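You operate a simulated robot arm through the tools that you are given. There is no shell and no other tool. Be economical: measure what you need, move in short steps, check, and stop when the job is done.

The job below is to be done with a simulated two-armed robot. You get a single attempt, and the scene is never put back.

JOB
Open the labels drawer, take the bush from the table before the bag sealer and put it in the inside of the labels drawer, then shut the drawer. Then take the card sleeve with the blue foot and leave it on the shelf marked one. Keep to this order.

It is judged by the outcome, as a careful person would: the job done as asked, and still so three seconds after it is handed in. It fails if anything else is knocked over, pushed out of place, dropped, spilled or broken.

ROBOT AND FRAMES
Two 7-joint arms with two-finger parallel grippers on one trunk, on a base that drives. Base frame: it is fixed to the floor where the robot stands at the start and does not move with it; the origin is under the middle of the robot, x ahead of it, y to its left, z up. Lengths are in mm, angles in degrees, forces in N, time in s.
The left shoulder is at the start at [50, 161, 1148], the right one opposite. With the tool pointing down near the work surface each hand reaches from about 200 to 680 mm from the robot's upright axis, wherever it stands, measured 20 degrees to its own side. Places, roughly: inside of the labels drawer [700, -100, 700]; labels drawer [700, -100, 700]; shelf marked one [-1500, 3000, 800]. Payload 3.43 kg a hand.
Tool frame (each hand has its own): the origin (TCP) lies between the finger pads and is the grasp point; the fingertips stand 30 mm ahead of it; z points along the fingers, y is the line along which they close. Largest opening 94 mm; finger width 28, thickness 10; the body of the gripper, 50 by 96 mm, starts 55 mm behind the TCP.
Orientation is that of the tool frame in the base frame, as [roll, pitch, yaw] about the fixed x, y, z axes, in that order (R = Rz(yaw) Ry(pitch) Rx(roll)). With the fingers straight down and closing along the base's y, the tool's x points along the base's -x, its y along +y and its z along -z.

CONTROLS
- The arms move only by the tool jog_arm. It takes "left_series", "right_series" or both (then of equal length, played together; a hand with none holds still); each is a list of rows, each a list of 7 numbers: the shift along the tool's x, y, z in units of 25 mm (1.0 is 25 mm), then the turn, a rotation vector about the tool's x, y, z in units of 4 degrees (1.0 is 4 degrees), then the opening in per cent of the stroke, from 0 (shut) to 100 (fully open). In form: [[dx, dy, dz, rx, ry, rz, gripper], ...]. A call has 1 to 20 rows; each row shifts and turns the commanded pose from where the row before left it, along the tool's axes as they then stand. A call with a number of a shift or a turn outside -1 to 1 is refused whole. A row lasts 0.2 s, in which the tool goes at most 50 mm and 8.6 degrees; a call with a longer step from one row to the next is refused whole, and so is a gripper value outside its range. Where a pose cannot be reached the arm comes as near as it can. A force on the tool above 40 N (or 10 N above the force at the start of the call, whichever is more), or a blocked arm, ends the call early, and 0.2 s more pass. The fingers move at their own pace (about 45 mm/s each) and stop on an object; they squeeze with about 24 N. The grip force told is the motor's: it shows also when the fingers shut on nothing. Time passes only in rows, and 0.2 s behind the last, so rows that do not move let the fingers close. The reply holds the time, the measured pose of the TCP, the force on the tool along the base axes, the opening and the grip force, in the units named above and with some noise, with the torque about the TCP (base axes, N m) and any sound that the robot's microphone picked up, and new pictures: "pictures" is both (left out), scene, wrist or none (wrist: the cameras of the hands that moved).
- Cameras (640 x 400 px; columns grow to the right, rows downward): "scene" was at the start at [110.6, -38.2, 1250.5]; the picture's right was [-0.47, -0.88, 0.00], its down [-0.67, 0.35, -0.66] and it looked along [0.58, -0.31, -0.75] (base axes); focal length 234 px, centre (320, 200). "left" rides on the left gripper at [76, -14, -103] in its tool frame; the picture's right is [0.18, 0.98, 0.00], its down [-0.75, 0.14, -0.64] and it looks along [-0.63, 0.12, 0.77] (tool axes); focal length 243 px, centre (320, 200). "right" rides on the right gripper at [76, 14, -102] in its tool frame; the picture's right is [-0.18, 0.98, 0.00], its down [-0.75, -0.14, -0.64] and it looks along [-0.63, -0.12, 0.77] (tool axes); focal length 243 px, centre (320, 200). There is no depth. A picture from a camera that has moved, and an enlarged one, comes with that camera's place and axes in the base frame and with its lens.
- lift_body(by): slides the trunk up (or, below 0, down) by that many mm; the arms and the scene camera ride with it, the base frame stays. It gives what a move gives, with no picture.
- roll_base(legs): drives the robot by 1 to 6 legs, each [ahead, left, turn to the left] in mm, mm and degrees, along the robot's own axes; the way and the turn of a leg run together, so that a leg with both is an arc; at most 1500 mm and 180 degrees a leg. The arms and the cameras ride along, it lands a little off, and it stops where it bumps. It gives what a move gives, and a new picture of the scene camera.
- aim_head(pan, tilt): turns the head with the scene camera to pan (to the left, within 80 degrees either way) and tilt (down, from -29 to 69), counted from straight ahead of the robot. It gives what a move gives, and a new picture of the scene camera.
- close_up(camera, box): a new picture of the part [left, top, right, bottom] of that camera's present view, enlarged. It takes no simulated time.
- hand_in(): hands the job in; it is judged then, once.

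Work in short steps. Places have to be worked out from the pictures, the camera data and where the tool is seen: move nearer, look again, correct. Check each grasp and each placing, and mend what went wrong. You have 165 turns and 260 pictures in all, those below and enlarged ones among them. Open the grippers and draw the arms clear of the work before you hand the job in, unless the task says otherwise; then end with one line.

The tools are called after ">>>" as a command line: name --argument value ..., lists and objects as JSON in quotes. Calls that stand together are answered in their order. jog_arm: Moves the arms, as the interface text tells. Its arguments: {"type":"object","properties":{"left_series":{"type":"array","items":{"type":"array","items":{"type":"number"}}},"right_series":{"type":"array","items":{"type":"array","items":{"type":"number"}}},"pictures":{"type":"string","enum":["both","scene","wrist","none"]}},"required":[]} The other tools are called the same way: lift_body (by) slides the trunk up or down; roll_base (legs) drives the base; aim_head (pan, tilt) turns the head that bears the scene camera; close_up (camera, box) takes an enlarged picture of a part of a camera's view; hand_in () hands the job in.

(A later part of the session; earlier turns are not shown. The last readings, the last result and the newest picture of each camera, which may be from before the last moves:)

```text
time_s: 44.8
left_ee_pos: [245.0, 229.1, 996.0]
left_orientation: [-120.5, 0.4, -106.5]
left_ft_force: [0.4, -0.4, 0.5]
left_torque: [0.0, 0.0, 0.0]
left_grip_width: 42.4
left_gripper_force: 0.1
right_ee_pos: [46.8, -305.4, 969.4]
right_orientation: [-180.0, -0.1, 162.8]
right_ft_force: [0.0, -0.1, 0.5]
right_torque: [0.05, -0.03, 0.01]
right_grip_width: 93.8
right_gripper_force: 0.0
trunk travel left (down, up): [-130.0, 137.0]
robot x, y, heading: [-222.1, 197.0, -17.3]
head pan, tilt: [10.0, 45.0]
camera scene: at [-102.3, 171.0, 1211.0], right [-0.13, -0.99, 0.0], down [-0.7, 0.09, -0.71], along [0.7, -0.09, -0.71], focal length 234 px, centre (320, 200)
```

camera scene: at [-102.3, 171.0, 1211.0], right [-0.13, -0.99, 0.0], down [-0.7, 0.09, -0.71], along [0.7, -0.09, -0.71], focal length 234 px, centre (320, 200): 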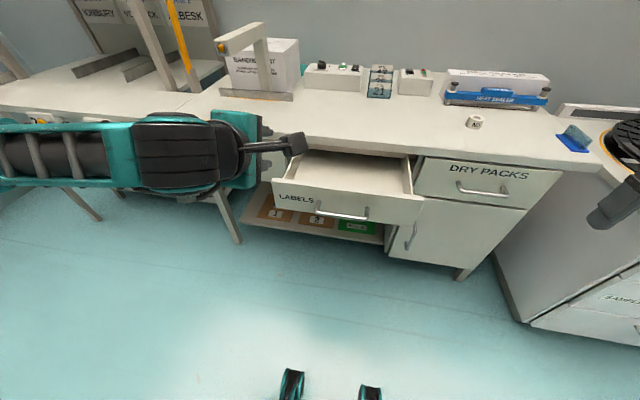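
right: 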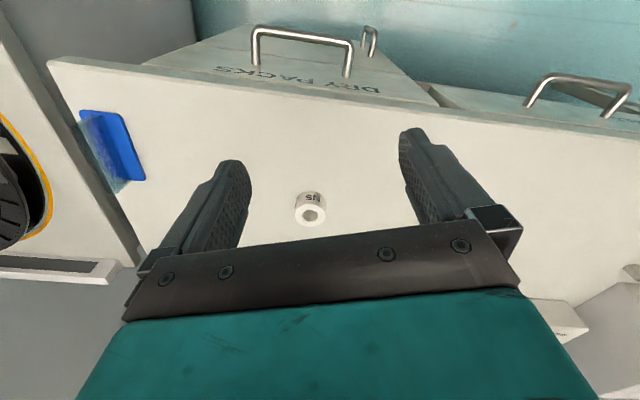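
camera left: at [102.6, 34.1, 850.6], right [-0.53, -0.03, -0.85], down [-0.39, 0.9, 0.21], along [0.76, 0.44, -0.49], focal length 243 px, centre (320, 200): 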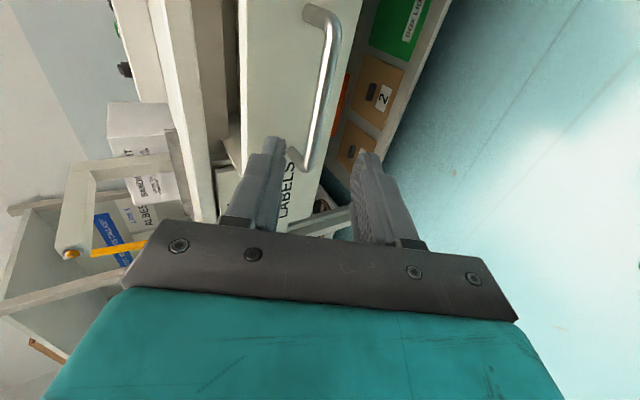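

The bush is confirmed near [580, -447]. I'll drive right 250 and ahead 250 so the right hand can reach it without touching the open drawer.

>>> roll_base --legs '[[0, -250, 0], [240, 0, 0]]'

>>> aim_head --pan -15 --tilt 45

```text
time_s: 48.0
left_ee_pos: [397.8, -82.6, 995.6]
left_orientation: [-120.5, 0.4, -106.8]
left_ft_force: [0.3, -0.3, -0.5]
left_torque: [-0.01, -0.01, 0.0]
left_grip_width: 42.3
left_gripper_force: 0.0
right_ee_pos: [198.2, -615.7, 969.6]
right_orientation: [179.9, 0.0, 162.4]
right_ft_force: [-0.5, -0.8, 0.3]
right_torque: [0.02, 0.03, 0.01]
right_grip_width: 94.1
right_gripper_force: 0.1
trunk travel left (down, up): [-130.0, 137.0]
robot x, y, heading: [-69.7, -116.3, -17.6]
head pan, tilt: [10.0, 45.0]
camera scene: at [51.5, -138.8, 1210.9], right [-0.13, -0.99, 0.0], down [-0.7, 0.09, -0.71], along [0.7, -0.09, -0.71], focal length 234 px, centre (320, 200)
```

scene: 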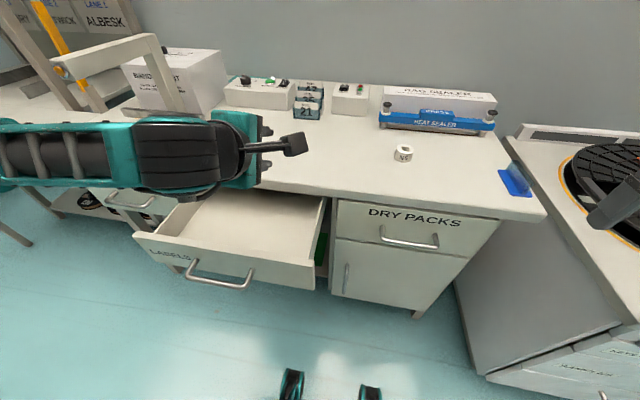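

```text
time_s: 48.9
left_ee_pos: [398.4, -81.9, 996.0]
left_orientation: [-120.5, 0.4, -106.8]
left_ft_force: [0.0, 0.4, 1.1]
left_torque: [0.02, 0.02, 0.0]
left_grip_width: 42.0
left_gripper_force: 0.1
right_ee_pos: [196.8, -615.2, 970.6]
right_orientation: [180.0, 0.0, 162.5]
right_ft_force: [0.6, 0.1, -0.1]
right_torque: [-0.02, -0.01, 0.04]
right_grip_width: 93.9
right_gripper_force: 0.1
trunk travel left (down, up): [-130.0, 137.0]
robot x, y, heading: [-67.4, -115.0, -17.6]
head pan, tilt: [-15.0, 45.0]
camera scene: at [39.2, -171.7, 1211.0], right [-0.54, -0.84, 0.0], down [-0.6, 0.38, -0.71], along [0.6, -0.38, -0.71], focal length 234 px, centre (320, 200)
```

scene: 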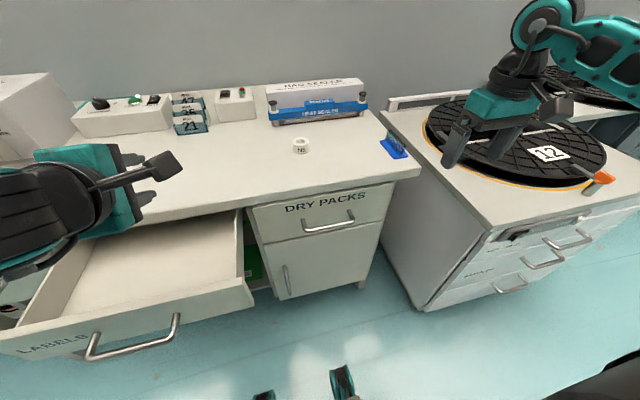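

The bush is refined to about [577, -448]. I'll bring the right hand over the table behind it, then tilt it forward 40°.

>>> jog_arm --right_series '[[-0.7, 1, 0, 0, 0, 0, 100], [-0.7, 1, 0, 0, 0, 0, 100], [-0.7, 1, 0, 0, 0, 0, 100], [-0.7, 1, 0, 0, 0, 0, 100], [-0.7, 1, 0, 0, 0, 0, 100], [-0.7, 1, 0, 0, 0, 0, 100], [-0.7, 1, 0, 0, 0, 0, 100], [-0.7, 1, 0, 0, 0, 0, 100], [-0.7, 1, 0, 0, 0, 0, 100], [-0.7, 1, 0, 0, 0, 0, 100], [-0.7, 1, 0, 0, 0, 0, 100]]' --pictures "none"

>>> jog_arm --right_series '[[0, 0, 0, 0, -1, 0, 80], [0, 0, 0, 0, -1, 0, 80], [0, 0, 0, 0, -1, 0, 80], [0, 0, 0, 0, -1, 0, 80], [0, 0, 0, 0, -1, 0, 80], [0, 0, 0, 0, -1, 0, 80], [0, 0, 0, 0, -1, 0, 80], [0, 0, 0, 0, -1, 0, 80], [0, 0, 0, 0, -1, 0, 80], [0, 0, 0, 0, -1, 0, 80], [0, 0, 0, 0, 0, 0, 80]]' --pictures "both"

```text
time_s: 51.3
left_ee_pos: [398.4, -82.1, 994.1]
left_orientation: [-120.5, 0.4, -106.9]
left_ft_force: [0.0, 0.3, 0.4]
left_torque: [-0.03, 0.0, -0.02]
left_grip_width: 42.3
left_gripper_force: 0.0
right_ee_pos: [462.4, -410.9, 969.7]
right_orientation: [-179.9, 0.0, 162.7]
right_ft_force: [1.0, -0.2, 0.4]
right_torque: [-0.01, 0.04, -0.01]
right_grip_width: 94.2
right_gripper_force: 0.0
trunk travel left (down, up): [-130.0, 137.0]
robot x, y, heading: [-70.6, -111.2, -17.5]
head pan, tilt: [-15.0, 45.0]
```

```text
time_s: 53.7
left_ee_pos: [397.8, -82.2, 995.4]
left_orientation: [-120.5, 0.5, -106.7]
left_ft_force: [0.5, 0.3, -0.5]
left_torque: [0.0, 0.0, -0.01]
left_grip_width: 42.4
left_gripper_force: 0.0
right_ee_pos: [463.3, -411.1, 969.6]
right_orientation: [-180.0, 40.1, 162.4]
right_ft_force: [-0.4, -0.2, -0.1]
right_torque: [0.01, 0.01, 0.0]
right_grip_width: 75.2
right_gripper_force: 0.1
trunk travel left (down, up): [-130.0, 137.0]
robot x, y, heading: [-69.1, -115.2, -17.3]
head pan, tilt: [-15.0, 45.0]
camera scene: at [39.1, -171.7, 1211.0], right [-0.54, -0.84, 0.0], down [-0.6, 0.38, -0.71], along [0.6, -0.38, -0.71], focal length 234 px, centre (320, 200)
camera right: at [349.1, -359.9, 999.2], right [0.43, 0.9, 0.12], down [0.11, -0.18, 0.98], along [0.9, -0.41, -0.18], focal length 243 px, centre (320, 200)
```

scene: 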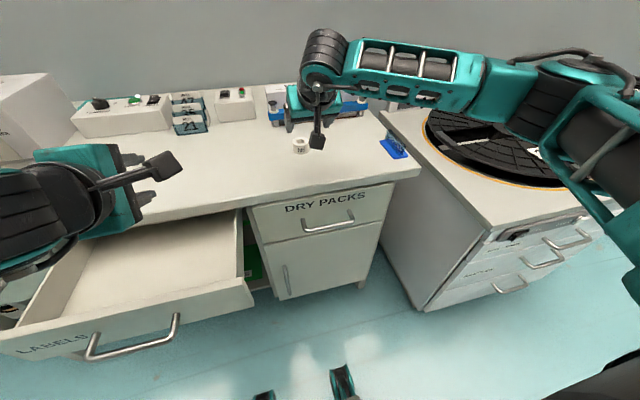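
right: 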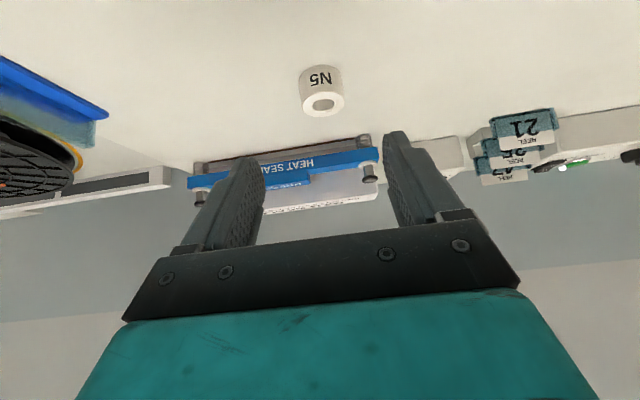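

The bush (about 47 mm wide, top near z 851) lies straight along the tool axis, about 154 mm off. I'll advance 115 mm and check.

>>> jog_arm --right_series '[[-0.07, 0, 0.95, 0, 0, 0, 85], [-0.07, 0, 0.95, 0, 0, 0, 85], [-0.07, 0, 0.95, 0, 0, 0, 85], [-0.07, 0, 0.95, 0, 0, 0, 85], [-0.07, 0, 0.8, 0, 0, 0, 85], [0, 0, 0, 0, 0, 0, 85]]' --pictures "both"

```text
time_s: 55.1
left_ee_pos: [397.9, -83.8, 995.5]
left_orientation: [-120.4, 0.4, -106.8]
left_ft_force: [0.2, 0.4, -0.6]
left_torque: [-0.01, -0.01, -0.01]
left_grip_width: 42.1
left_gripper_force: 0.0
right_ee_pos: [539.9, -434.8, 887.8]
right_orientation: [-180.0, 40.0, 162.5]
right_ft_force: [0.2, -1.1, 0.1]
right_torque: [0.01, -0.03, -0.02]
right_grip_width: 79.8
right_gripper_force: 0.0
trunk travel left (down, up): [-130.0, 137.0]
robot x, y, heading: [-65.3, -117.6, -17.6]
head pan, tilt: [-15.0, 45.0]
camera scene: at [39.1, -171.8, 1211.0], right [-0.54, -0.84, 0.0], down [-0.6, 0.38, -0.71], along [0.6, -0.38, -0.71], focal length 234 px, centre (320, 200)
camera right: at [426.9, -384.1, 916.2], right [0.43, 0.9, 0.12], down [0.12, -0.18, 0.98], along [0.9, -0.41, -0.18], focal length 243 px, centre (320, 200)
```

scene: 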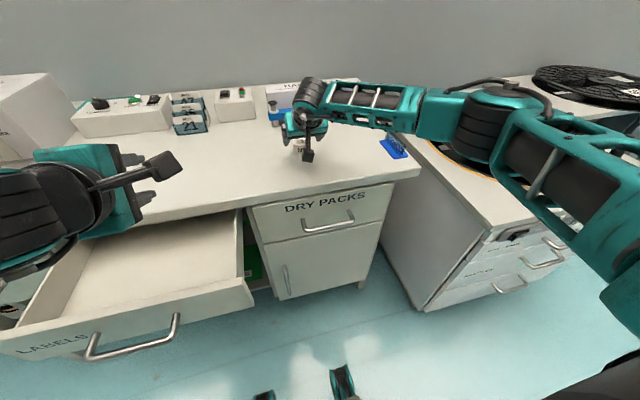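
right: 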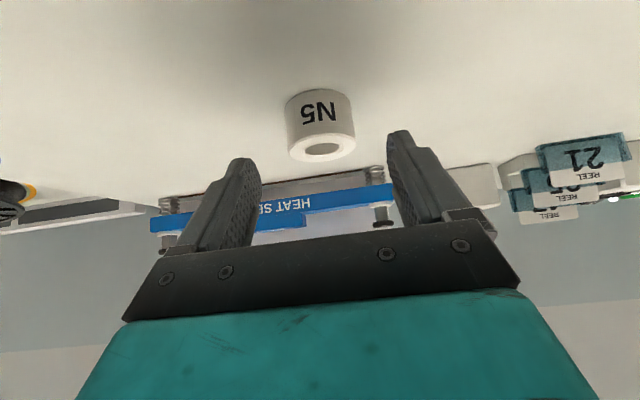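

On line. Another 40 mm along the tool, then close on the bush.

>>> jog_arm --right_series '[[0, 0, 0.8, 0, 0, 0, 85], [0, 0, 0.78, 0, 0, 0, 85], [0, 0, 0, 0, 0, 0, 85], [0, 0, 0, 0, 0, 0, 0], [0, 0, 0, 0, 0, 0, 0], [0, 0, 0, 0, 0, 0, 0], [0, 0, 0, 0, 0, 0, 0]]' --pictures "wrist"

```text
time_s: 56.7
left_ee_pos: [398.4, -83.4, 995.8]
left_orientation: [-120.6, 0.4, -106.8]
left_ft_force: [0.2, 0.2, -0.3]
left_torque: [0.05, 0.03, -0.01]
left_grip_width: 42.5
left_gripper_force: 0.0
right_ee_pos: [564.2, -442.5, 858.4]
right_orientation: [180.0, 40.0, 162.5]
right_ft_force: [-0.5, -0.3, -0.2]
right_torque: [0.0, 0.03, 0.03]
right_grip_width: 45.8
right_gripper_force: 24.1
trunk travel left (down, up): [-130.0, 137.0]
robot x, y, heading: [-67.7, -116.5, -17.5]
head pan, tilt: [-15.0, 45.0]
camera right: at [451.0, -391.2, 886.6], right [0.43, 0.9, 0.12], down [0.11, -0.18, 0.98], along [0.9, -0.41, -0.18], focal length 243 px, centre (320, 200)
```

right: 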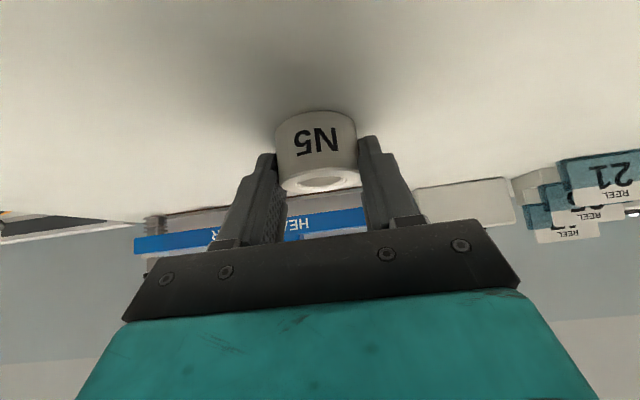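

The bush is held (45.8 mm, 24 N). The drawer needs a vertical tool, so I'll carry the bush to the near side of the table, set it down there and regrasp it upright.

>>> jog_arm --right_series '[[-0.643, 0, -0.766, 0, 0, 0, 0], [-0.643, 0, -0.766, 0, 0, 0, 0], [0.766, 0, -0.643, 0, 0, 0, 0], [0.766, 0, -0.643, 0, 0, 0, 0], [0.766, 0, -0.643, 0, 0, 0, 0], [0.766, 0, -0.643, 0, 0, 0, 0], [0.766, 0, -0.643, 0, 0, 0, 0], [0, 0, 0, 0, 0, 0, 0]]' --pictures "both"

```text
time_s: 58.5
left_ee_pos: [397.8, -82.1, 995.7]
left_orientation: [-120.5, 0.5, -106.8]
left_ft_force: [-0.1, -1.0, -0.4]
left_torque: [0.03, -0.01, -0.01]
left_grip_width: 42.2
left_gripper_force: 0.0
right_ee_pos: [445.8, -404.8, 907.7]
right_orientation: [180.0, 40.0, 162.5]
right_ft_force: [0.3, 1.3, -0.2]
right_torque: [-0.01, 0.02, 0.03]
right_grip_width: 0.2
right_gripper_force: 24.0
trunk travel left (down, up): [-130.0, 137.0]
robot x, y, heading: [-70.4, -113.5, -17.7]
head pan, tilt: [-15.0, 45.0]
camera scene: at [39.1, -171.8, 1211.0], right [-0.54, -0.84, 0.0], down [-0.6, 0.38, -0.71], along [0.6, -0.38, -0.71], focal length 234 px, centre (320, 200)
camera right: at [331.6, -353.6, 936.7], right [0.43, 0.89, 0.12], down [0.11, -0.18, 0.98], along [0.9, -0.41, -0.18], focal length 243 px, centre (320, 200)
```

scene: 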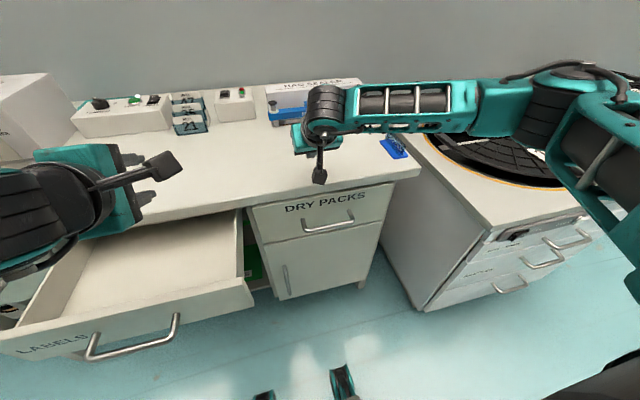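
right: 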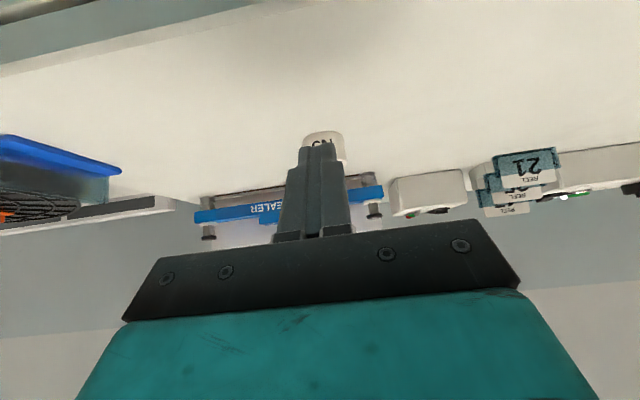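

The grip slipped off: only the tip corners were holding. The bush still stands on the table. I'll open, drive 45 mm ahead, and set the tool nearly vertical for a deeper grasp.

>>> jog_arm --right_series '[[-0.643, 0, -0.766, 0, 1, 0, 90], [-0.643, 0, -0.766, 0, 1, 0, 90], [0, 0, 0, 0, 1, 0, 90], [0, 0, 0, 0, 1, 0, 90], [0, 0, 0, 0, 1, 0, 90], [0, 0, 0, 0, 1, 0, 90], [0, 0, 0, 0, 1, 0, 90], [0, 0, 0, 0, 0, 0, 90]]' --pictures "none"

>>> roll_base --legs '[[45, 0, 0]]'

>>> close_up --camera "right" --box '[160, 0, 480, 200]'

```text
time_s: 60.3
left_ee_pos: [398.2, -82.5, 995.6]
left_orientation: [-120.4, 0.4, -106.8]
left_ft_force: [0.7, -0.4, -0.1]
left_torque: [0.01, -0.03, 0.02]
left_grip_width: 42.3
left_gripper_force: 0.1
right_ee_pos: [447.1, -405.3, 956.9]
right_orientation: [180.0, 11.9, 162.5]
right_ft_force: [0.5, 0.7, -0.3]
right_torque: [0.01, -0.02, 0.04]
right_grip_width: 84.3
right_gripper_force: 0.1
trunk travel left (down, up): [-130.0, 137.0]
robot x, y, heading: [-69.7, -116.6, -17.4]
head pan, tilt: [-15.0, 45.0]
```

```text
time_s: 61.2
left_ee_pos: [441.5, -96.5, 994.8]
left_orientation: [-120.6, 0.3, -106.9]
left_ft_force: [0.4, 0.3, -0.2]
left_torque: [0.02, 0.02, 0.0]
left_grip_width: 42.1
left_gripper_force: 0.0
right_ee_pos: [490.1, -420.1, 957.1]
right_orientation: [-180.0, 12.0, 162.5]
right_ft_force: [-0.9, -0.6, 0.3]
right_torque: [-0.02, 0.01, 0.02]
right_grip_width: 84.4
right_gripper_force: 0.0
trunk travel left (down, up): [-130.0, 137.0]
robot x, y, heading: [-26.8, -128.5, -17.3]
head pan, tilt: [-15.0, 45.0]
camera scene: at [82.4, -185.4, 1210.9], right [-0.54, -0.84, 0.0], down [-0.6, 0.38, -0.71], along [0.6, -0.38, -0.71], focal length 234 px, centre (320, 200)
```

scene: 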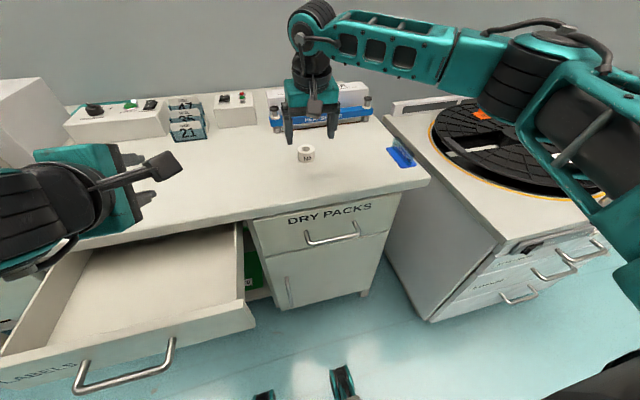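

```text
2.00 times, centred on (320, 100) of right
camera zoom: at [403.8, -377.1, 1041.6], right [0.47, 0.88, 0.04], down [0.53, -0.32, 0.78], along [0.7, -0.35, -0.62], focal length 485 px, centre (320, 400)
```

zoom: 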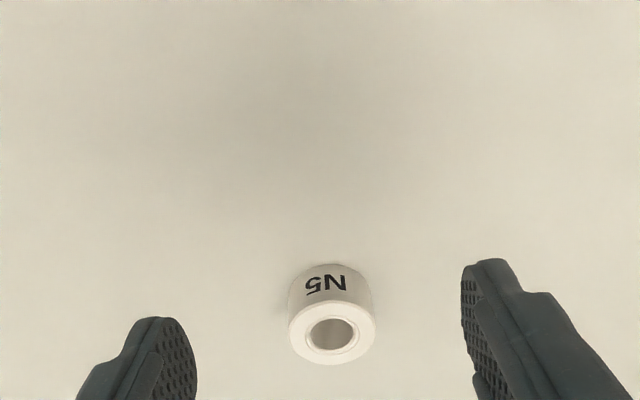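

The bush now sits at about [572, -450]. I'll move above it, still 55 mm high, and check.

>>> jog_arm --right_series '[[-0.72, -0.04, 0.63, 0, 0, 0, 90], [-0.72, -0.04, 0.63, 0, 0, 0, 90], [-0.72, -0.04, 0.63, 0, 0, 0, 90], [-0.72, -0.04, 0.63, 0, 0, 0, 90], [0, 0, 0, 0, 0, 0, 90]]' --pictures "wrist"

```text
time_s: 62.4
left_ee_pos: [441.2, -97.6, 995.7]
left_orientation: [-120.6, 0.4, -106.9]
left_ft_force: [-0.1, -0.5, -0.2]
left_torque: [0.02, 0.01, 0.01]
left_grip_width: 42.2
left_gripper_force: 0.1
right_ee_pos: [569.5, -447.8, 911.5]
right_orientation: [-180.0, 12.0, 162.4]
right_ft_force: [-0.4, 0.4, 0.5]
right_torque: [0.0, 0.01, -0.01]
right_grip_width: 84.5
right_gripper_force: 0.0
trunk travel left (down, up): [-130.0, 137.0]
robot x, y, heading: [-28.2, -125.7, -17.5]
head pan, tilt: [-15.0, 45.0]
camera right: at [482.1, -406.1, 995.3], right [0.47, 0.88, 0.04], down [0.53, -0.32, 0.78], along [0.71, -0.35, -0.62], focal length 243 px, centre (320, 200)
```

right: 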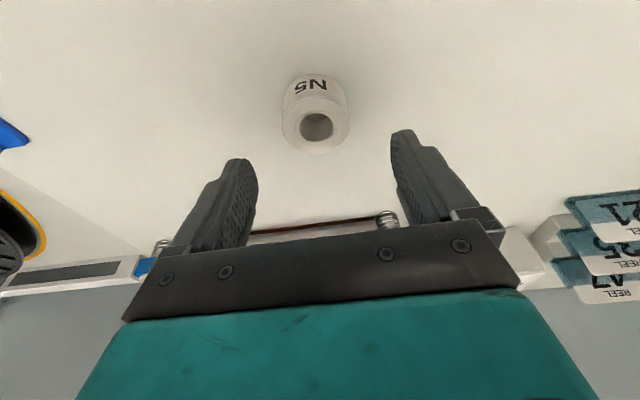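

Aligned. I'll go straight down to z≈855 and close.

>>> jog_arm --right_series '[[0.18, 0, 0.73, 0, 0, 0, 90], [0.18, 0, 0.73, 0, 0, 0, 90], [0.18, 0, 0.73, 0, 0, 0, 90], [0, 0, 0, 0, 0, 0, 90], [0, 0, 0, 0, 0, 0, 0], [0, 0, 0, 0, 0, 0, 0], [0, 0, 0, 0, 0, 0, 0], [0, 0, 0, 0, 0, 0, 0]]' --pictures "wrist"

```text
time_s: 64.2
left_ee_pos: [440.9, -95.9, 994.6]
left_orientation: [-120.4, 0.4, -106.8]
left_ft_force: [0.6, 1.1, 0.5]
left_torque: [0.0, 0.0, 0.0]
left_grip_width: 42.3
left_gripper_force: 0.1
right_ee_pos: [567.3, -447.2, 853.9]
right_orientation: [-180.0, 12.0, 162.5]
right_ft_force: [0.2, 0.0, 0.1]
right_torque: [-0.03, 0.0, -0.01]
right_grip_width: 45.8
right_gripper_force: 24.2
trunk travel left (down, up): [-130.0, 137.0]
robot x, y, heading: [-25.8, -130.4, -17.5]
head pan, tilt: [-15.0, 45.0]
camera right: at [480.4, -405.8, 938.8], right [0.47, 0.88, 0.04], down [0.53, -0.32, 0.78], along [0.71, -0.35, -0.62], focal length 243 px, centre (320, 200)
```

right: 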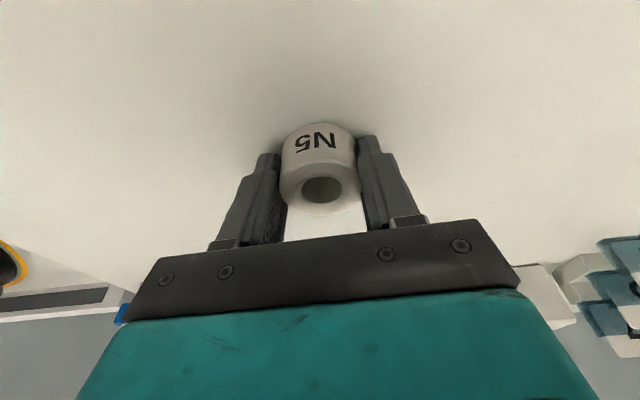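

Closed at 45.8 mm again, deeper this time. I'll lift 15 mm slowly and check.

>>> jog_arm --right_series '[[-0.04, 0, -0.2, 0, 0, 0, 0], [-0.04, 0, -0.2, 0, 0, 0, 0], [-0.04, 0, -0.2, 0, 0, 0, 0], [0, 0, 0, 0, 0, 0, 0]]' --pictures "wrist"

```text
time_s: 65.2
left_ee_pos: [442.3, -95.2, 994.5]
left_orientation: [-120.6, 0.3, -106.8]
left_ft_force: [-1.0, 0.9, 0.5]
left_torque: [0.02, 0.01, 0.01]
left_grip_width: 42.5
left_gripper_force: 0.0
right_ee_pos: [566.9, -448.6, 869.9]
right_orientation: [180.0, 12.1, 162.5]
right_ft_force: [0.4, 0.9, -0.3]
right_torque: [0.0, 0.02, -0.03]
right_grip_width: 46.0
right_gripper_force: 24.1
trunk travel left (down, up): [-130.0, 137.0]
robot x, y, heading: [-26.2, -127.9, -17.6]
head pan, tilt: [-15.0, 45.0]
camera right: at [479.7, -405.6, 954.2], right [0.47, 0.88, 0.04], down [0.53, -0.32, 0.78], along [0.7, -0.35, -0.62], focal length 243 px, centre (320, 200)
```

right: 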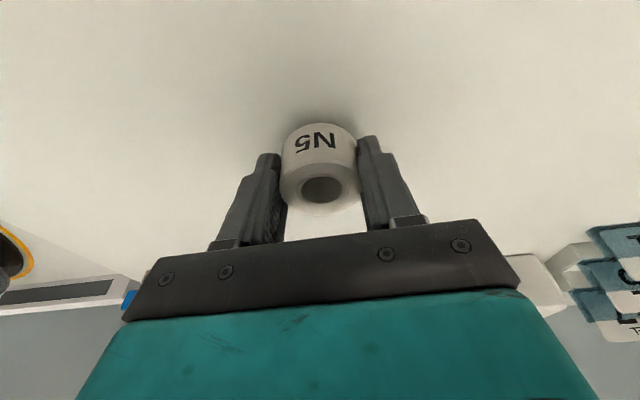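

It holds. I'll lift, draw the arm back, then drive back 135 and left 270 so the bush hangs over the open drawer.

>>> jog_arm --right_series '[[-0.15, 0, -0.7, 0, 0, 0, 0], [-0.2, 0, -0.95, 0, 0, 0, 0], [-0.2, 0, -0.95, 0, 0, 0, 0], [-0.2, 0, -0.95, 0, 0, 0, 0], [0.9, 0, -0.2, 0, 0, 0, 0], [0.95, 0, -0.2, 0, 0, 0, 0], [0.95, 0, -0.2, 0, 0, 0, 0], [0.95, 0, -0.2, 0, 0, 0, 0], [0.95, 0, -0.2, 0, 0, 0, 0], [0, 0, 0, 0, 0, 0, 0]]' --pictures "wrist"

>>> roll_base --legs '[[-135, 0, 0], [0, 270, 0]]'

```text
time_s: 67.4
left_ee_pos: [440.7, -96.0, 994.7]
left_orientation: [-120.5, 0.3, -106.8]
left_ft_force: [0.6, 0.5, 0.6]
left_torque: [-0.01, 0.02, 0.02]
left_grip_width: 42.1
left_gripper_force: 0.1
right_ee_pos: [450.9, -412.2, 961.3]
right_orientation: [180.0, 12.0, 162.5]
right_ft_force: [0.3, -0.3, -0.8]
right_torque: [0.01, 0.01, -0.02]
right_grip_width: 45.8
right_gripper_force: 23.9
trunk travel left (down, up): [-130.0, 137.0]
robot x, y, heading: [-27.5, -127.0, -17.3]
head pan, tilt: [-15.0, 45.0]
camera right: at [364.9, -369.8, 1045.6], right [0.47, 0.88, 0.04], down [0.53, -0.32, 0.78], along [0.71, -0.35, -0.62], focal length 243 px, centre (320, 200)
```

right: 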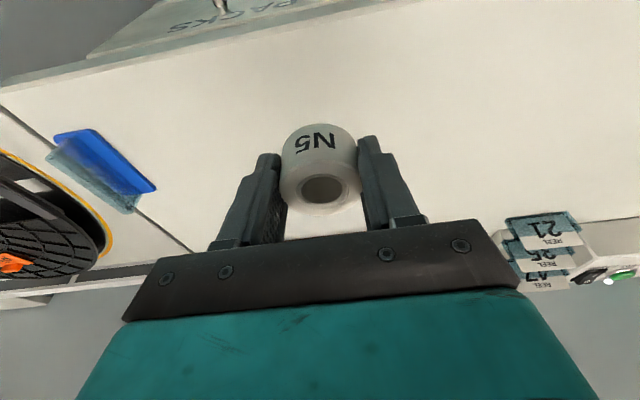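

```text
time_s: 70.2
left_ee_pos: [392.5, 198.9, 995.5]
left_orientation: [-120.4, 0.4, -106.9]
left_ft_force: [-0.6, 0.7, -0.2]
left_torque: [-0.02, 0.01, 0.0]
left_grip_width: 42.4
left_gripper_force: 0.1
right_ee_pos: [404.7, -117.0, 962.2]
right_orientation: [180.0, 12.0, 162.6]
right_ft_force: [-1.1, -0.2, -1.0]
right_torque: [0.0, 0.02, -0.02]
right_grip_width: 45.9
right_gripper_force: 24.0
trunk travel left (down, up): [-130.0, 137.0]
robot x, y, heading: [-75.3, 166.5, -17.3]
head pan, tilt: [-15.0, 45.0]
camera scene: at [33.8, 109.6, 1211.0], right [-0.54, -0.84, 0.0], down [-0.6, 0.38, -0.71], along [0.6, -0.38, -0.71], focal length 234 px, centre (320, 200)
```

scene: 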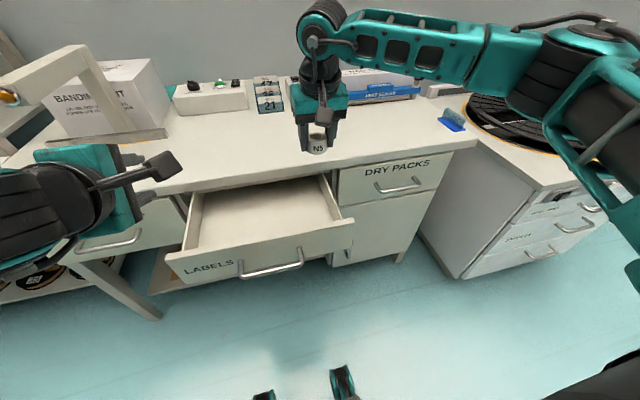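

The bush hangs over the drawer. The drawer interior spans roughly v = -30…330 with the front lip at z≈804. I'll shift left and inward for clearance, then start down.

>>> jog_arm --right_series '[[-0.48, 0.8, 0.1, 0, 0, 0, 0], [-0.48, 0.8, 0.1, 0, 0, 0, 0], [-0.48, 0.8, 0.1, 0, 0, 0, 0], [0.2, 0, 0.95, 0, 0, 0, 0], [0.2, 0, 0.95, 0, 0, 0, 0], [0.2, 0, 0.95, 0, 0, 0, 0], [0.2, 0, 0.95, 0, 0, 0, 0], [0, 0, 0, 0, 0, 0, 0]]' --pictures "both"

>>> aim_head --pan 0 --tilt 50

```text
time_s: 72.0
left_ee_pos: [392.1, 198.8, 995.1]
left_orientation: [-120.5, 0.5, -106.8]
left_ft_force: [0.7, 0.3, -0.4]
left_torque: [0.01, -0.01, 0.01]
left_grip_width: 42.4
left_gripper_force: 0.0
right_ee_pos: [456.9, -70.2, 862.9]
right_orientation: [-180.0, 12.0, 162.6]
right_ft_force: [-0.7, 0.3, -1.3]
right_torque: [0.0, -0.03, 0.02]
right_grip_width: 45.7
right_gripper_force: 23.8
trunk travel left (down, up): [-130.0, 137.0]
robot x, y, heading: [-79.3, 168.1, -17.3]
head pan, tilt: [-15.0, 45.0]
camera scene: at [33.7, 109.3, 1211.0], right [-0.54, -0.84, 0.0], down [-0.6, 0.38, -0.71], along [0.6, -0.38, -0.71], focal length 234 px, centre (320, 200)
camera right: at [371.0, -28.8, 948.6], right [0.47, 0.88, 0.04], down [0.53, -0.32, 0.78], along [0.71, -0.35, -0.62], focal length 243 px, centre (320, 200)
```

scene: 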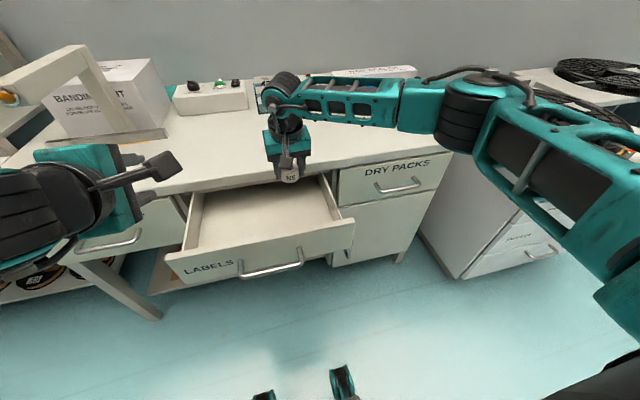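
right: 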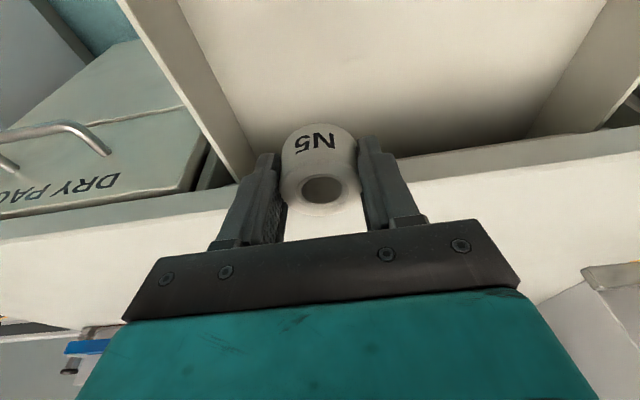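

```text
time_s: 72.7
left_ee_pos: [393.2, 198.8, 995.2]
left_orientation: [-120.5, 0.5, -106.8]
left_ft_force: [-0.3, 0.8, -0.4]
left_torque: [0.01, 0.03, 0.06]
left_grip_width: 42.3
left_gripper_force: 0.0
right_ee_pos: [457.4, -70.3, 864.1]
right_orientation: [-179.9, 12.0, 162.6]
right_ft_force: [-1.2, 0.5, -0.3]
right_torque: [0.03, 0.02, 0.01]
right_grip_width: 45.7
right_gripper_force: 24.0
trunk travel left (down, up): [-130.0, 137.0]
robot x, y, heading: [-74.6, 169.0, -17.3]
head pan, tilt: [0.0, 50.0]
camera scene: at [38.5, 129.7, 1204.1], right [-0.3, -0.95, 0.0], down [-0.73, 0.23, -0.64], along [0.61, -0.19, -0.77], focal length 234 px, centre (320, 200)
```

scene: 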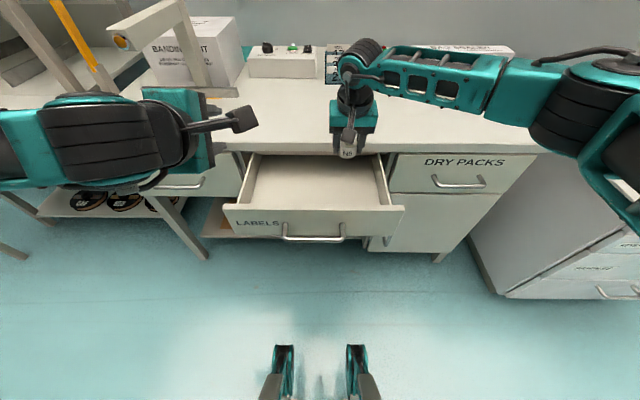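

Clearance to the table edge is about 16 mm in front and the camera clears the lip behind. I'll descend to z≈735.

>>> jog_arm --right_series '[[0.22, 0, 0.95, 0, 0, 0, 0], [0.2, 0, 0.95, 0, 0, 0, 0], [0.2, 0, 0.95, 0, 0, 0, 0], [0.2, 0, 0.95, 0, 0, 0, 0], [0.2, 0, 0.95, 0, 0, 0, 0], [0.06, 0, 0.3, 0, 0, 0, 0], [0, 0, 0, 0, 0, 0, 0]]' --pictures "both"

```text
time_s: 74.3
left_ee_pos: [393.1, 198.7, 994.7]
left_orientation: [-120.5, 0.4, -106.8]
left_ft_force: [-0.1, -0.2, 0.2]
left_torque: [0.0, 0.02, -0.01]
left_grip_width: 42.1
left_gripper_force: 0.2
right_ee_pos: [457.0, -72.7, 734.3]
right_orientation: [179.9, 11.9, 162.6]
right_ft_force: [-0.2, -0.1, -1.2]
right_torque: [0.0, 0.02, -0.02]
right_grip_width: 45.5
right_gripper_force: 24.1
trunk travel left (down, up): [-130.0, 137.0]
robot x, y, heading: [-73.9, 165.5, -17.6]
head pan, tilt: [0.0, 50.0]
camera scene: at [38.5, 129.8, 1204.0], right [-0.3, -0.95, 0.0], down [-0.73, 0.23, -0.64], along [0.61, -0.19, -0.77], focal length 234 px, centre (320, 200)
camera right: at [370.3, -29.6, 817.9], right [0.47, 0.88, 0.04], down [0.53, -0.32, 0.78], along [0.71, -0.35, -0.62], focal length 243 px, centre (320, 200)
```

scene: 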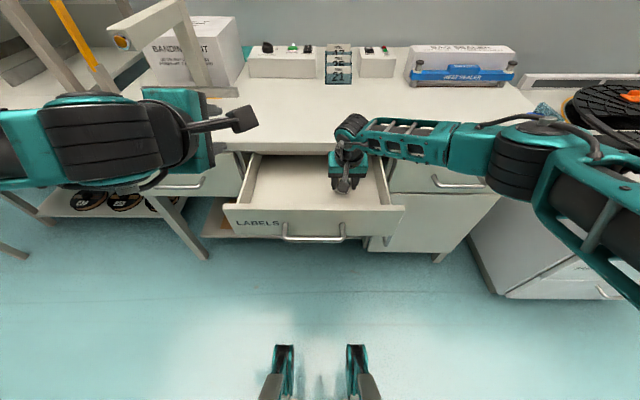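
right: 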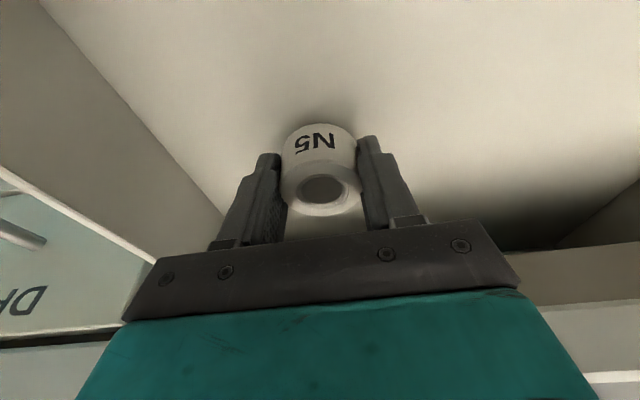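

Not touching yet. I'll descend in small steps, watching the force.

>>> jog_arm --right_series '[[0.03, 0, 0.15, 0, 0, 0, 0], [0.03, 0, 0.15, 0, 0, 0, 0], [0.03, 0, 0.15, 0, 0, 0, 0]]' --pictures "none"

>>> jog_arm --right_series '[[0.02, 0, 0.12, 0, 0, 0, 0], [0.02, 0, 0.12, 0, 0, 0, 0]]' --pictures "wrist"

```text
time_s: 75.1
left_ee_pos: [392.7, 199.6, 996.1]
left_orientation: [-120.5, 0.4, -106.8]
left_ft_force: [-0.6, 0.3, -0.2]
left_torque: [-0.01, 0.0, 0.01]
left_grip_width: 42.2
left_gripper_force: 0.0
right_ee_pos: [457.3, -71.0, 722.9]
right_orientation: [179.9, 11.9, 162.5]
right_ft_force: [-1.1, -0.2, -0.6]
right_torque: [0.01, 0.0, -0.01]
right_grip_width: 45.7
right_gripper_force: 24.3
trunk travel left (down, up): [-130.0, 137.0]
robot x, y, heading: [-72.4, 167.4, -17.4]
head pan, tilt: [0.0, 50.0]
```

```text
time_s: 75.7
left_ee_pos: [392.8, 199.1, 994.7]
left_orientation: [-120.5, 0.4, -106.7]
left_ft_force: [0.3, 0.2, -0.3]
left_torque: [-0.01, 0.03, 0.04]
left_grip_width: 42.0
left_gripper_force: 0.0
right_ee_pos: [457.9, -71.5, 717.4]
right_orientation: [-180.0, 12.0, 162.6]
right_ft_force: [0.2, -0.5, -0.9]
right_torque: [-0.01, -0.04, 0.0]
right_grip_width: 45.6
right_gripper_force: 24.2
trunk travel left (down, up): [-130.0, 137.0]
robot x, y, heading: [-70.7, 164.3, -17.3]
head pan, tilt: [0.0, 50.0]
camera right: at [370.7, -29.4, 801.3], right [0.47, 0.88, 0.04], down [0.53, -0.32, 0.78], along [0.71, -0.35, -0.62], focal length 243 px, centre (320, 200)
```

right: 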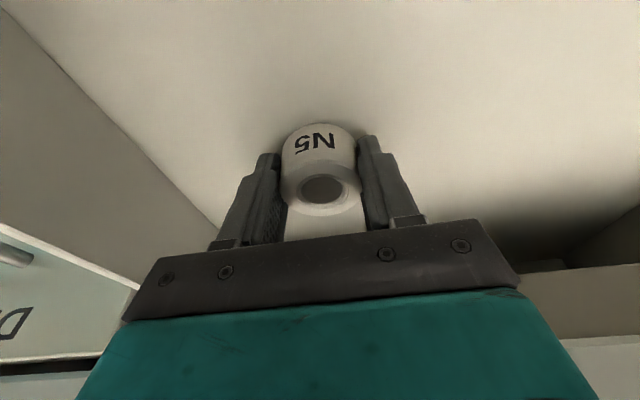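

Still free. Continue down.

>>> jog_arm --right_series '[[0.02, 0, 0.12, 0, 0, 0, 0], [0.02, 0, 0.12, 0, 0, 0, 0]]' --pictures "none"

>>> jog_arm --right_series '[[0.02, 0, 0.12, 0, 0, 0, 0], [0.02, 0, 0.12, 0, 0, 0, 0]]' --pictures "wrist"

```text
time_s: 76.3
left_ee_pos: [391.6, 198.8, 996.7]
left_orientation: [-120.2, 0.4, -106.8]
left_ft_force: [-0.8, -0.3, -0.4]
left_torque: [-0.02, -0.02, 0.03]
left_grip_width: 42.5
left_gripper_force: 0.0
right_ee_pos: [459.8, -72.2, 715.2]
right_orientation: [179.9, 12.4, 162.4]
right_ft_force: [-2.0, -2.2, 20.7]
right_torque: [-0.11, 0.05, -0.06]
right_grip_width: 45.6
right_gripper_force: 24.7
trunk travel left (down, up): [-130.0, 137.0]
robot x, y, heading: [-80.0, 163.5, -17.2]
head pan, tilt: [0.0, 50.0]
```

```text
time_s: 76.9
left_ee_pos: [392.2, 196.8, 995.9]
left_orientation: [-120.4, 0.4, -106.9]
left_ft_force: [-0.1, -0.6, 0.7]
left_torque: [0.0, -0.03, 0.0]
left_grip_width: 42.2
left_gripper_force: 0.0
right_ee_pos: [464.2, -73.9, 714.7]
right_orientation: [179.8, 13.1, 162.4]
right_ft_force: [1.5, -1.8, 14.5]
right_torque: [-0.02, 0.08, 0.02]
right_grip_width: 45.9
right_gripper_force: 23.4
trunk travel left (down, up): [-130.0, 137.0]
robot x, y, heading: [-77.9, 165.3, -17.4]
head pan, tilt: [0.0, 50.0]
stopped in row 2 (right hand): the force on the tool passed its limit (the readings are from after the stop); the commanded pose is now the measured one
camera right: at [375.4, -30.4, 797.4], right [0.47, 0.88, 0.04], down [0.52, -0.32, 0.79], along [0.72, -0.35, -0.61], focal length 243 px, centre (320, 200)
```

right: 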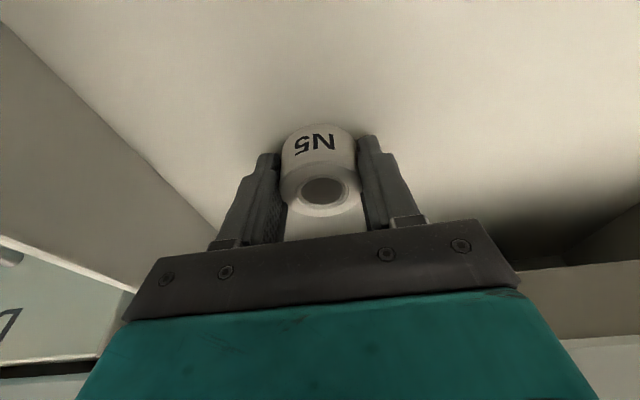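

Contact with the drawer floor. I'll release and rise straight up.

>>> jog_arm --right_series '[[-0.01, 0, -0.04, 0, 0, 0, 0], [0, 0, 0, 0, 0, 0, 40], [0, 0, 0, 0, 0, 0, 75], [0, 0, 0, 0, 0, 0, 75], [0, 0, 0, 0, 0, 0, 75], [-0.2, 0, -0.95, 0, 0, 0, 75], [-0.2, 0, -0.95, 0, 0, 0, 75], [-0.2, 0, -0.95, 0, 0, 0, 75], [-0.2, 0, -0.95, 0, 0, 0, 75], [-0.2, 0, -0.95, 0, 0, 0, 75], [-0.2, 0, -0.95, 0, 0, 0, 75], [-0.2, 0, -0.95, 0, 0, 0, 75], [0, 0, 0, 0, 0, 0, 75]]' --pictures "both"

```text
time_s: 79.7
left_ee_pos: [391.8, 198.5, 994.8]
left_orientation: [-120.4, 0.4, -106.8]
left_ft_force: [-0.3, -0.4, 0.1]
left_torque: [-0.02, 0.01, 0.02]
left_grip_width: 42.3
left_gripper_force: 0.1
right_ee_pos: [458.8, -73.4, 883.6]
right_orientation: [179.9, 12.6, 162.5]
right_ft_force: [0.4, 0.0, 0.9]
right_torque: [-0.01, 0.03, -0.01]
right_grip_width: 70.4
right_gripper_force: 0.0
trunk travel left (down, up): [-130.0, 137.0]
robot x, y, heading: [-73.6, 165.5, -17.2]
head pan, tilt: [0.0, 50.0]
camera scene: at [38.4, 129.7, 1204.0], right [-0.3, -0.95, 0.0], down [-0.73, 0.23, -0.64], along [0.61, -0.19, -0.77], focal length 234 px, centre (320, 200)
camera right: at [371.7, -30.6, 966.3], right [0.47, 0.88, 0.04], down [0.53, -0.32, 0.79], along [0.71, -0.35, -0.61], focal length 243 px, centre (320, 200)
```

scene: 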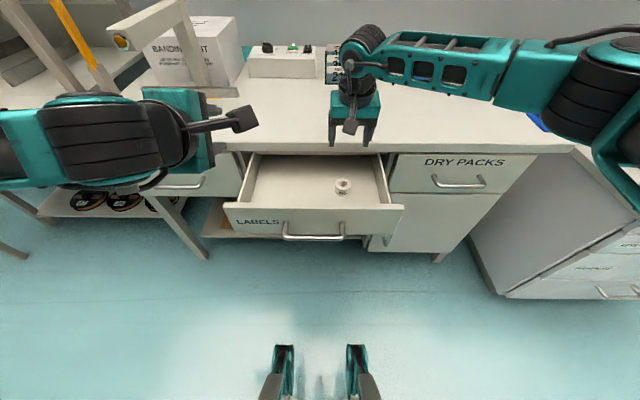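
right: 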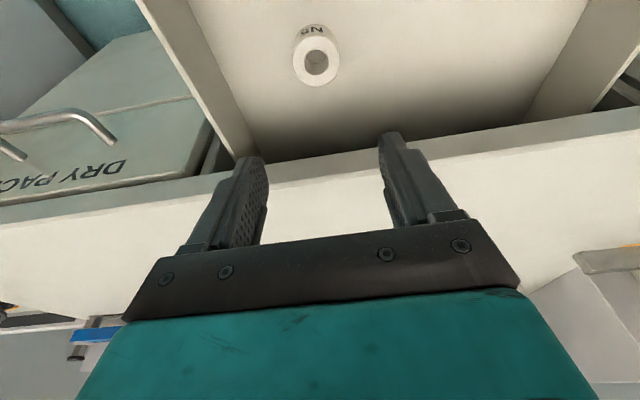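

The bush stands upright in the drawer. I'll swing the right arm aside, back the base off and lower the trunk so the left hand can push the drawer shut.

>>> jog_arm --right_series '[[-0.1, -1, -0.6, 0, 0, 0, 75], [-0.1, -1, -0.6, 0, 0, 0, 75], [-0.1, -1, -0.6, 0, 0, 0, 75], [-0.1, -1, -0.6, 0, 0, 0, 75], [0.3, -1, 0, 0, 0, 0, 75], [0.3, -1, 0, 0, 0, 0, 75], [0.3, -1, 0, 0, 0, 0, 75], [0.3, -1, 0, 0, 0, 0, 75], [0.3, -1, 0, 0, 0, 0, 75], [0.3, -1, 0, 0, 0, 0, 75]]' --pictures "none"

>>> roll_base --legs '[[-150, 0, 0]]'

>>> lift_body --by -120

```text
time_s: 81.9
left_ee_pos: [391.5, 198.5, 996.1]
left_orientation: [-120.5, 0.4, -106.8]
left_ft_force: [0.2, -0.4, -0.4]
left_torque: [0.01, 0.0, 0.01]
left_grip_width: 42.5
left_gripper_force: 0.1
right_ee_pos: [339.2, -297.2, 932.8]
right_orientation: [179.9, 12.5, 162.6]
right_ft_force: [-0.1, -0.1, 0.3]
right_torque: [0.01, 0.03, 0.01]
right_grip_width: 70.2
right_gripper_force: 0.1
trunk travel left (down, up): [-130.0, 137.0]
robot x, y, heading: [-75.8, 163.4, -17.2]
head pan, tilt: [0.0, 50.0]
```

```text
time_s: 83.2
left_ee_pos: [250.5, 243.9, 994.5]
left_orientation: [-120.4, 0.4, -106.8]
left_ft_force: [-0.1, 0.2, -0.7]
left_torque: [0.03, -0.01, -0.03]
left_grip_width: 42.6
left_gripper_force: 0.0
right_ee_pos: [196.0, -252.1, 933.6]
right_orientation: [179.9, 12.6, 162.5]
right_ft_force: [-0.6, 0.6, -0.1]
right_torque: [-0.03, 0.0, 0.03]
right_grip_width: 70.6
right_gripper_force: 0.1
trunk travel left (down, up): [-130.0, 137.0]
robot x, y, heading: [-219.6, 213.7, -17.7]
head pan, tilt: [0.0, 50.0]
camera scene: at [-104.6, 174.7, 1204.1], right [-0.3, -0.95, 0.0], down [-0.73, 0.23, -0.64], along [0.61, -0.19, -0.77], focal length 234 px, centre (320, 200)
```

scene: 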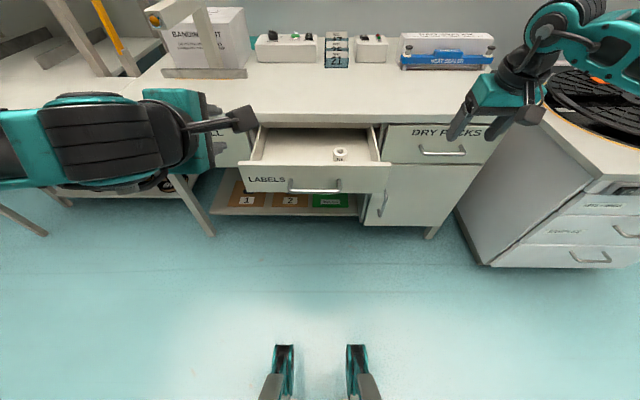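

```text
time_s: 84.8
left_ee_pos: [249.5, 242.8, 875.3]
left_orientation: [-120.5, 0.4, -106.7]
left_ft_force: [0.1, 0.1, 0.0]
left_torque: [0.0, -0.03, 0.01]
left_grip_width: 42.3
left_gripper_force: 0.1
right_ee_pos: [196.7, -250.2, 814.3]
right_orientation: [-180.0, 12.6, 162.5]
right_ft_force: [-0.1, -0.3, -0.4]
right_torque: [0.01, -0.02, 0.0]
right_grip_width: 70.4
right_gripper_force: 0.1
trunk travel left (down, up): [-10.0, 257.0]
robot x, y, heading: [-215.9, 215.1, -17.4]
head pan, tilt: [0.0, 50.0]
```

I'll bring the left hand back to the pre-grasp in front of the handle.

>>> jog_arm --left_series '[[0.82, 0.37, 0.228, 0, 0, 0, 45], [0.82, 0.37, 0.228, 0, 0, 0, 45], [0.82, 0.37, 0.228, 0, 0, 0, 45], [0.82, 0.37, 0.228, 0, 0, 0, 45], [0.82, 0.37, 0.228, 0, 0, 0, 45], [0.82, 0.37, 0.228, 0, 0, 0, 45], [0.82, 0.37, 0.228, 0, 0, 0, 45], [0.82, 0.37, 0.228, 0, 0, 0, 45], [0, 0, 0, 0, 0, 0, 45]]' --pictures "both"

```text
time_s: 86.8
left_ee_pos: [204.7, 88.2, 787.4]
left_orientation: [-120.5, 0.4, -106.8]
left_ft_force: [-0.6, 0.1, -0.2]
left_torque: [0.02, -0.01, 0.0]
left_grip_width: 42.4
left_gripper_force: 0.0
right_ee_pos: [197.1, -251.7, 812.7]
right_orientation: [179.9, 12.5, 162.5]
right_ft_force: [0.0, 0.1, -0.5]
right_torque: [-0.01, 0.0, -0.01]
right_grip_width: 70.7
right_gripper_force: 0.0
trunk travel left (down, up): [-10.0, 257.0]
robot x, y, heading: [-216.4, 212.0, -17.2]
head pan, tilt: [0.0, 50.0]
camera scene: at [-104.2, 174.5, 1084.0], right [-0.3, -0.95, 0.0], down [-0.73, 0.23, -0.64], along [0.61, -0.19, -0.77], focal length 234 px, centre (320, 200)
camera left: at [104.7, 36.1, 850.9], right [-0.53, -0.03, -0.85], down [-0.38, 0.9, 0.21], along [0.76, 0.43, -0.49], focal length 243 px, centre (320, 200)
```

scene: 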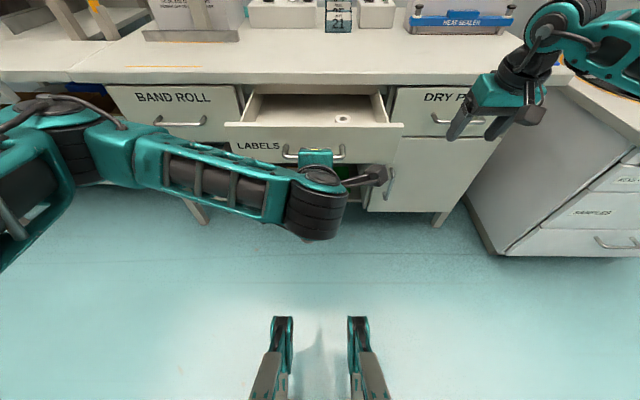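
left: 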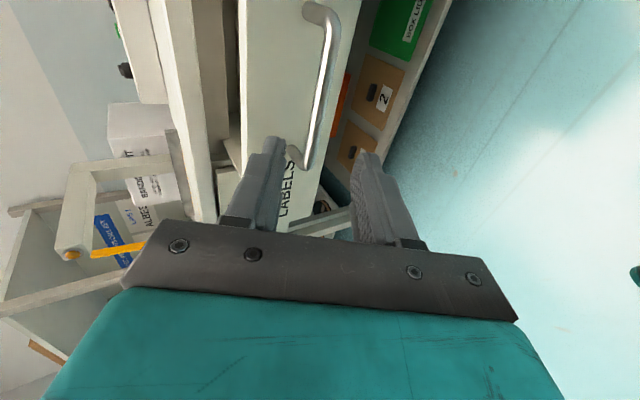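

Same view as at release. I'll advance 100 mm, grip the bar.

>>> jog_arm --left_series '[[0, 0, 1, 0, 0, 0, 45], [0, 0, 1, 0, 0, 0, 45], [0, 0, 1, 0, 0, 0, 45], [0, 0, 0.9, 0, 0, 0, 45], [0, 0, 0, 0, 0, 0, 45], [0, 0, 0, 0, 0, 0, 0], [0, 0, 0, 0, 0, 0, 0], [0, 0, 0, 0, 0, 0, 0], [0, 0, 0, 0, 0, 0, 0]]' --pictures "wrist"

```text
time_s: 88.8
left_ee_pos: [285.0, 62.3, 738.2]
left_orientation: [-120.4, 0.3, -106.8]
left_ft_force: [-2.4, 0.7, 2.0]
left_torque: [-0.06, -0.04, -0.01]
left_grip_width: 0.0
left_gripper_force: 23.9
right_ee_pos: [196.7, -250.9, 813.7]
right_orientation: [179.9, 12.6, 162.4]
right_ft_force: [0.4, 0.3, -0.3]
right_torque: [0.0, -0.02, 0.01]
right_grip_width: 70.7
right_gripper_force: 0.1
trunk travel left (down, up): [-10.0, 257.0]
robot x, y, heading: [-218.1, 211.1, -17.1]
head pan, tilt: [0.0, 50.0]
camera left: at [184.7, 12.4, 802.3], right [-0.53, -0.03, -0.85], down [-0.38, 0.9, 0.21], along [0.76, 0.43, -0.49], focal length 243 px, centre (320, 200)
```

left: 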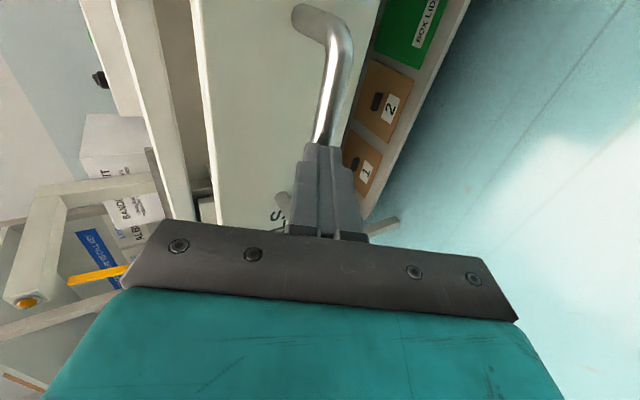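

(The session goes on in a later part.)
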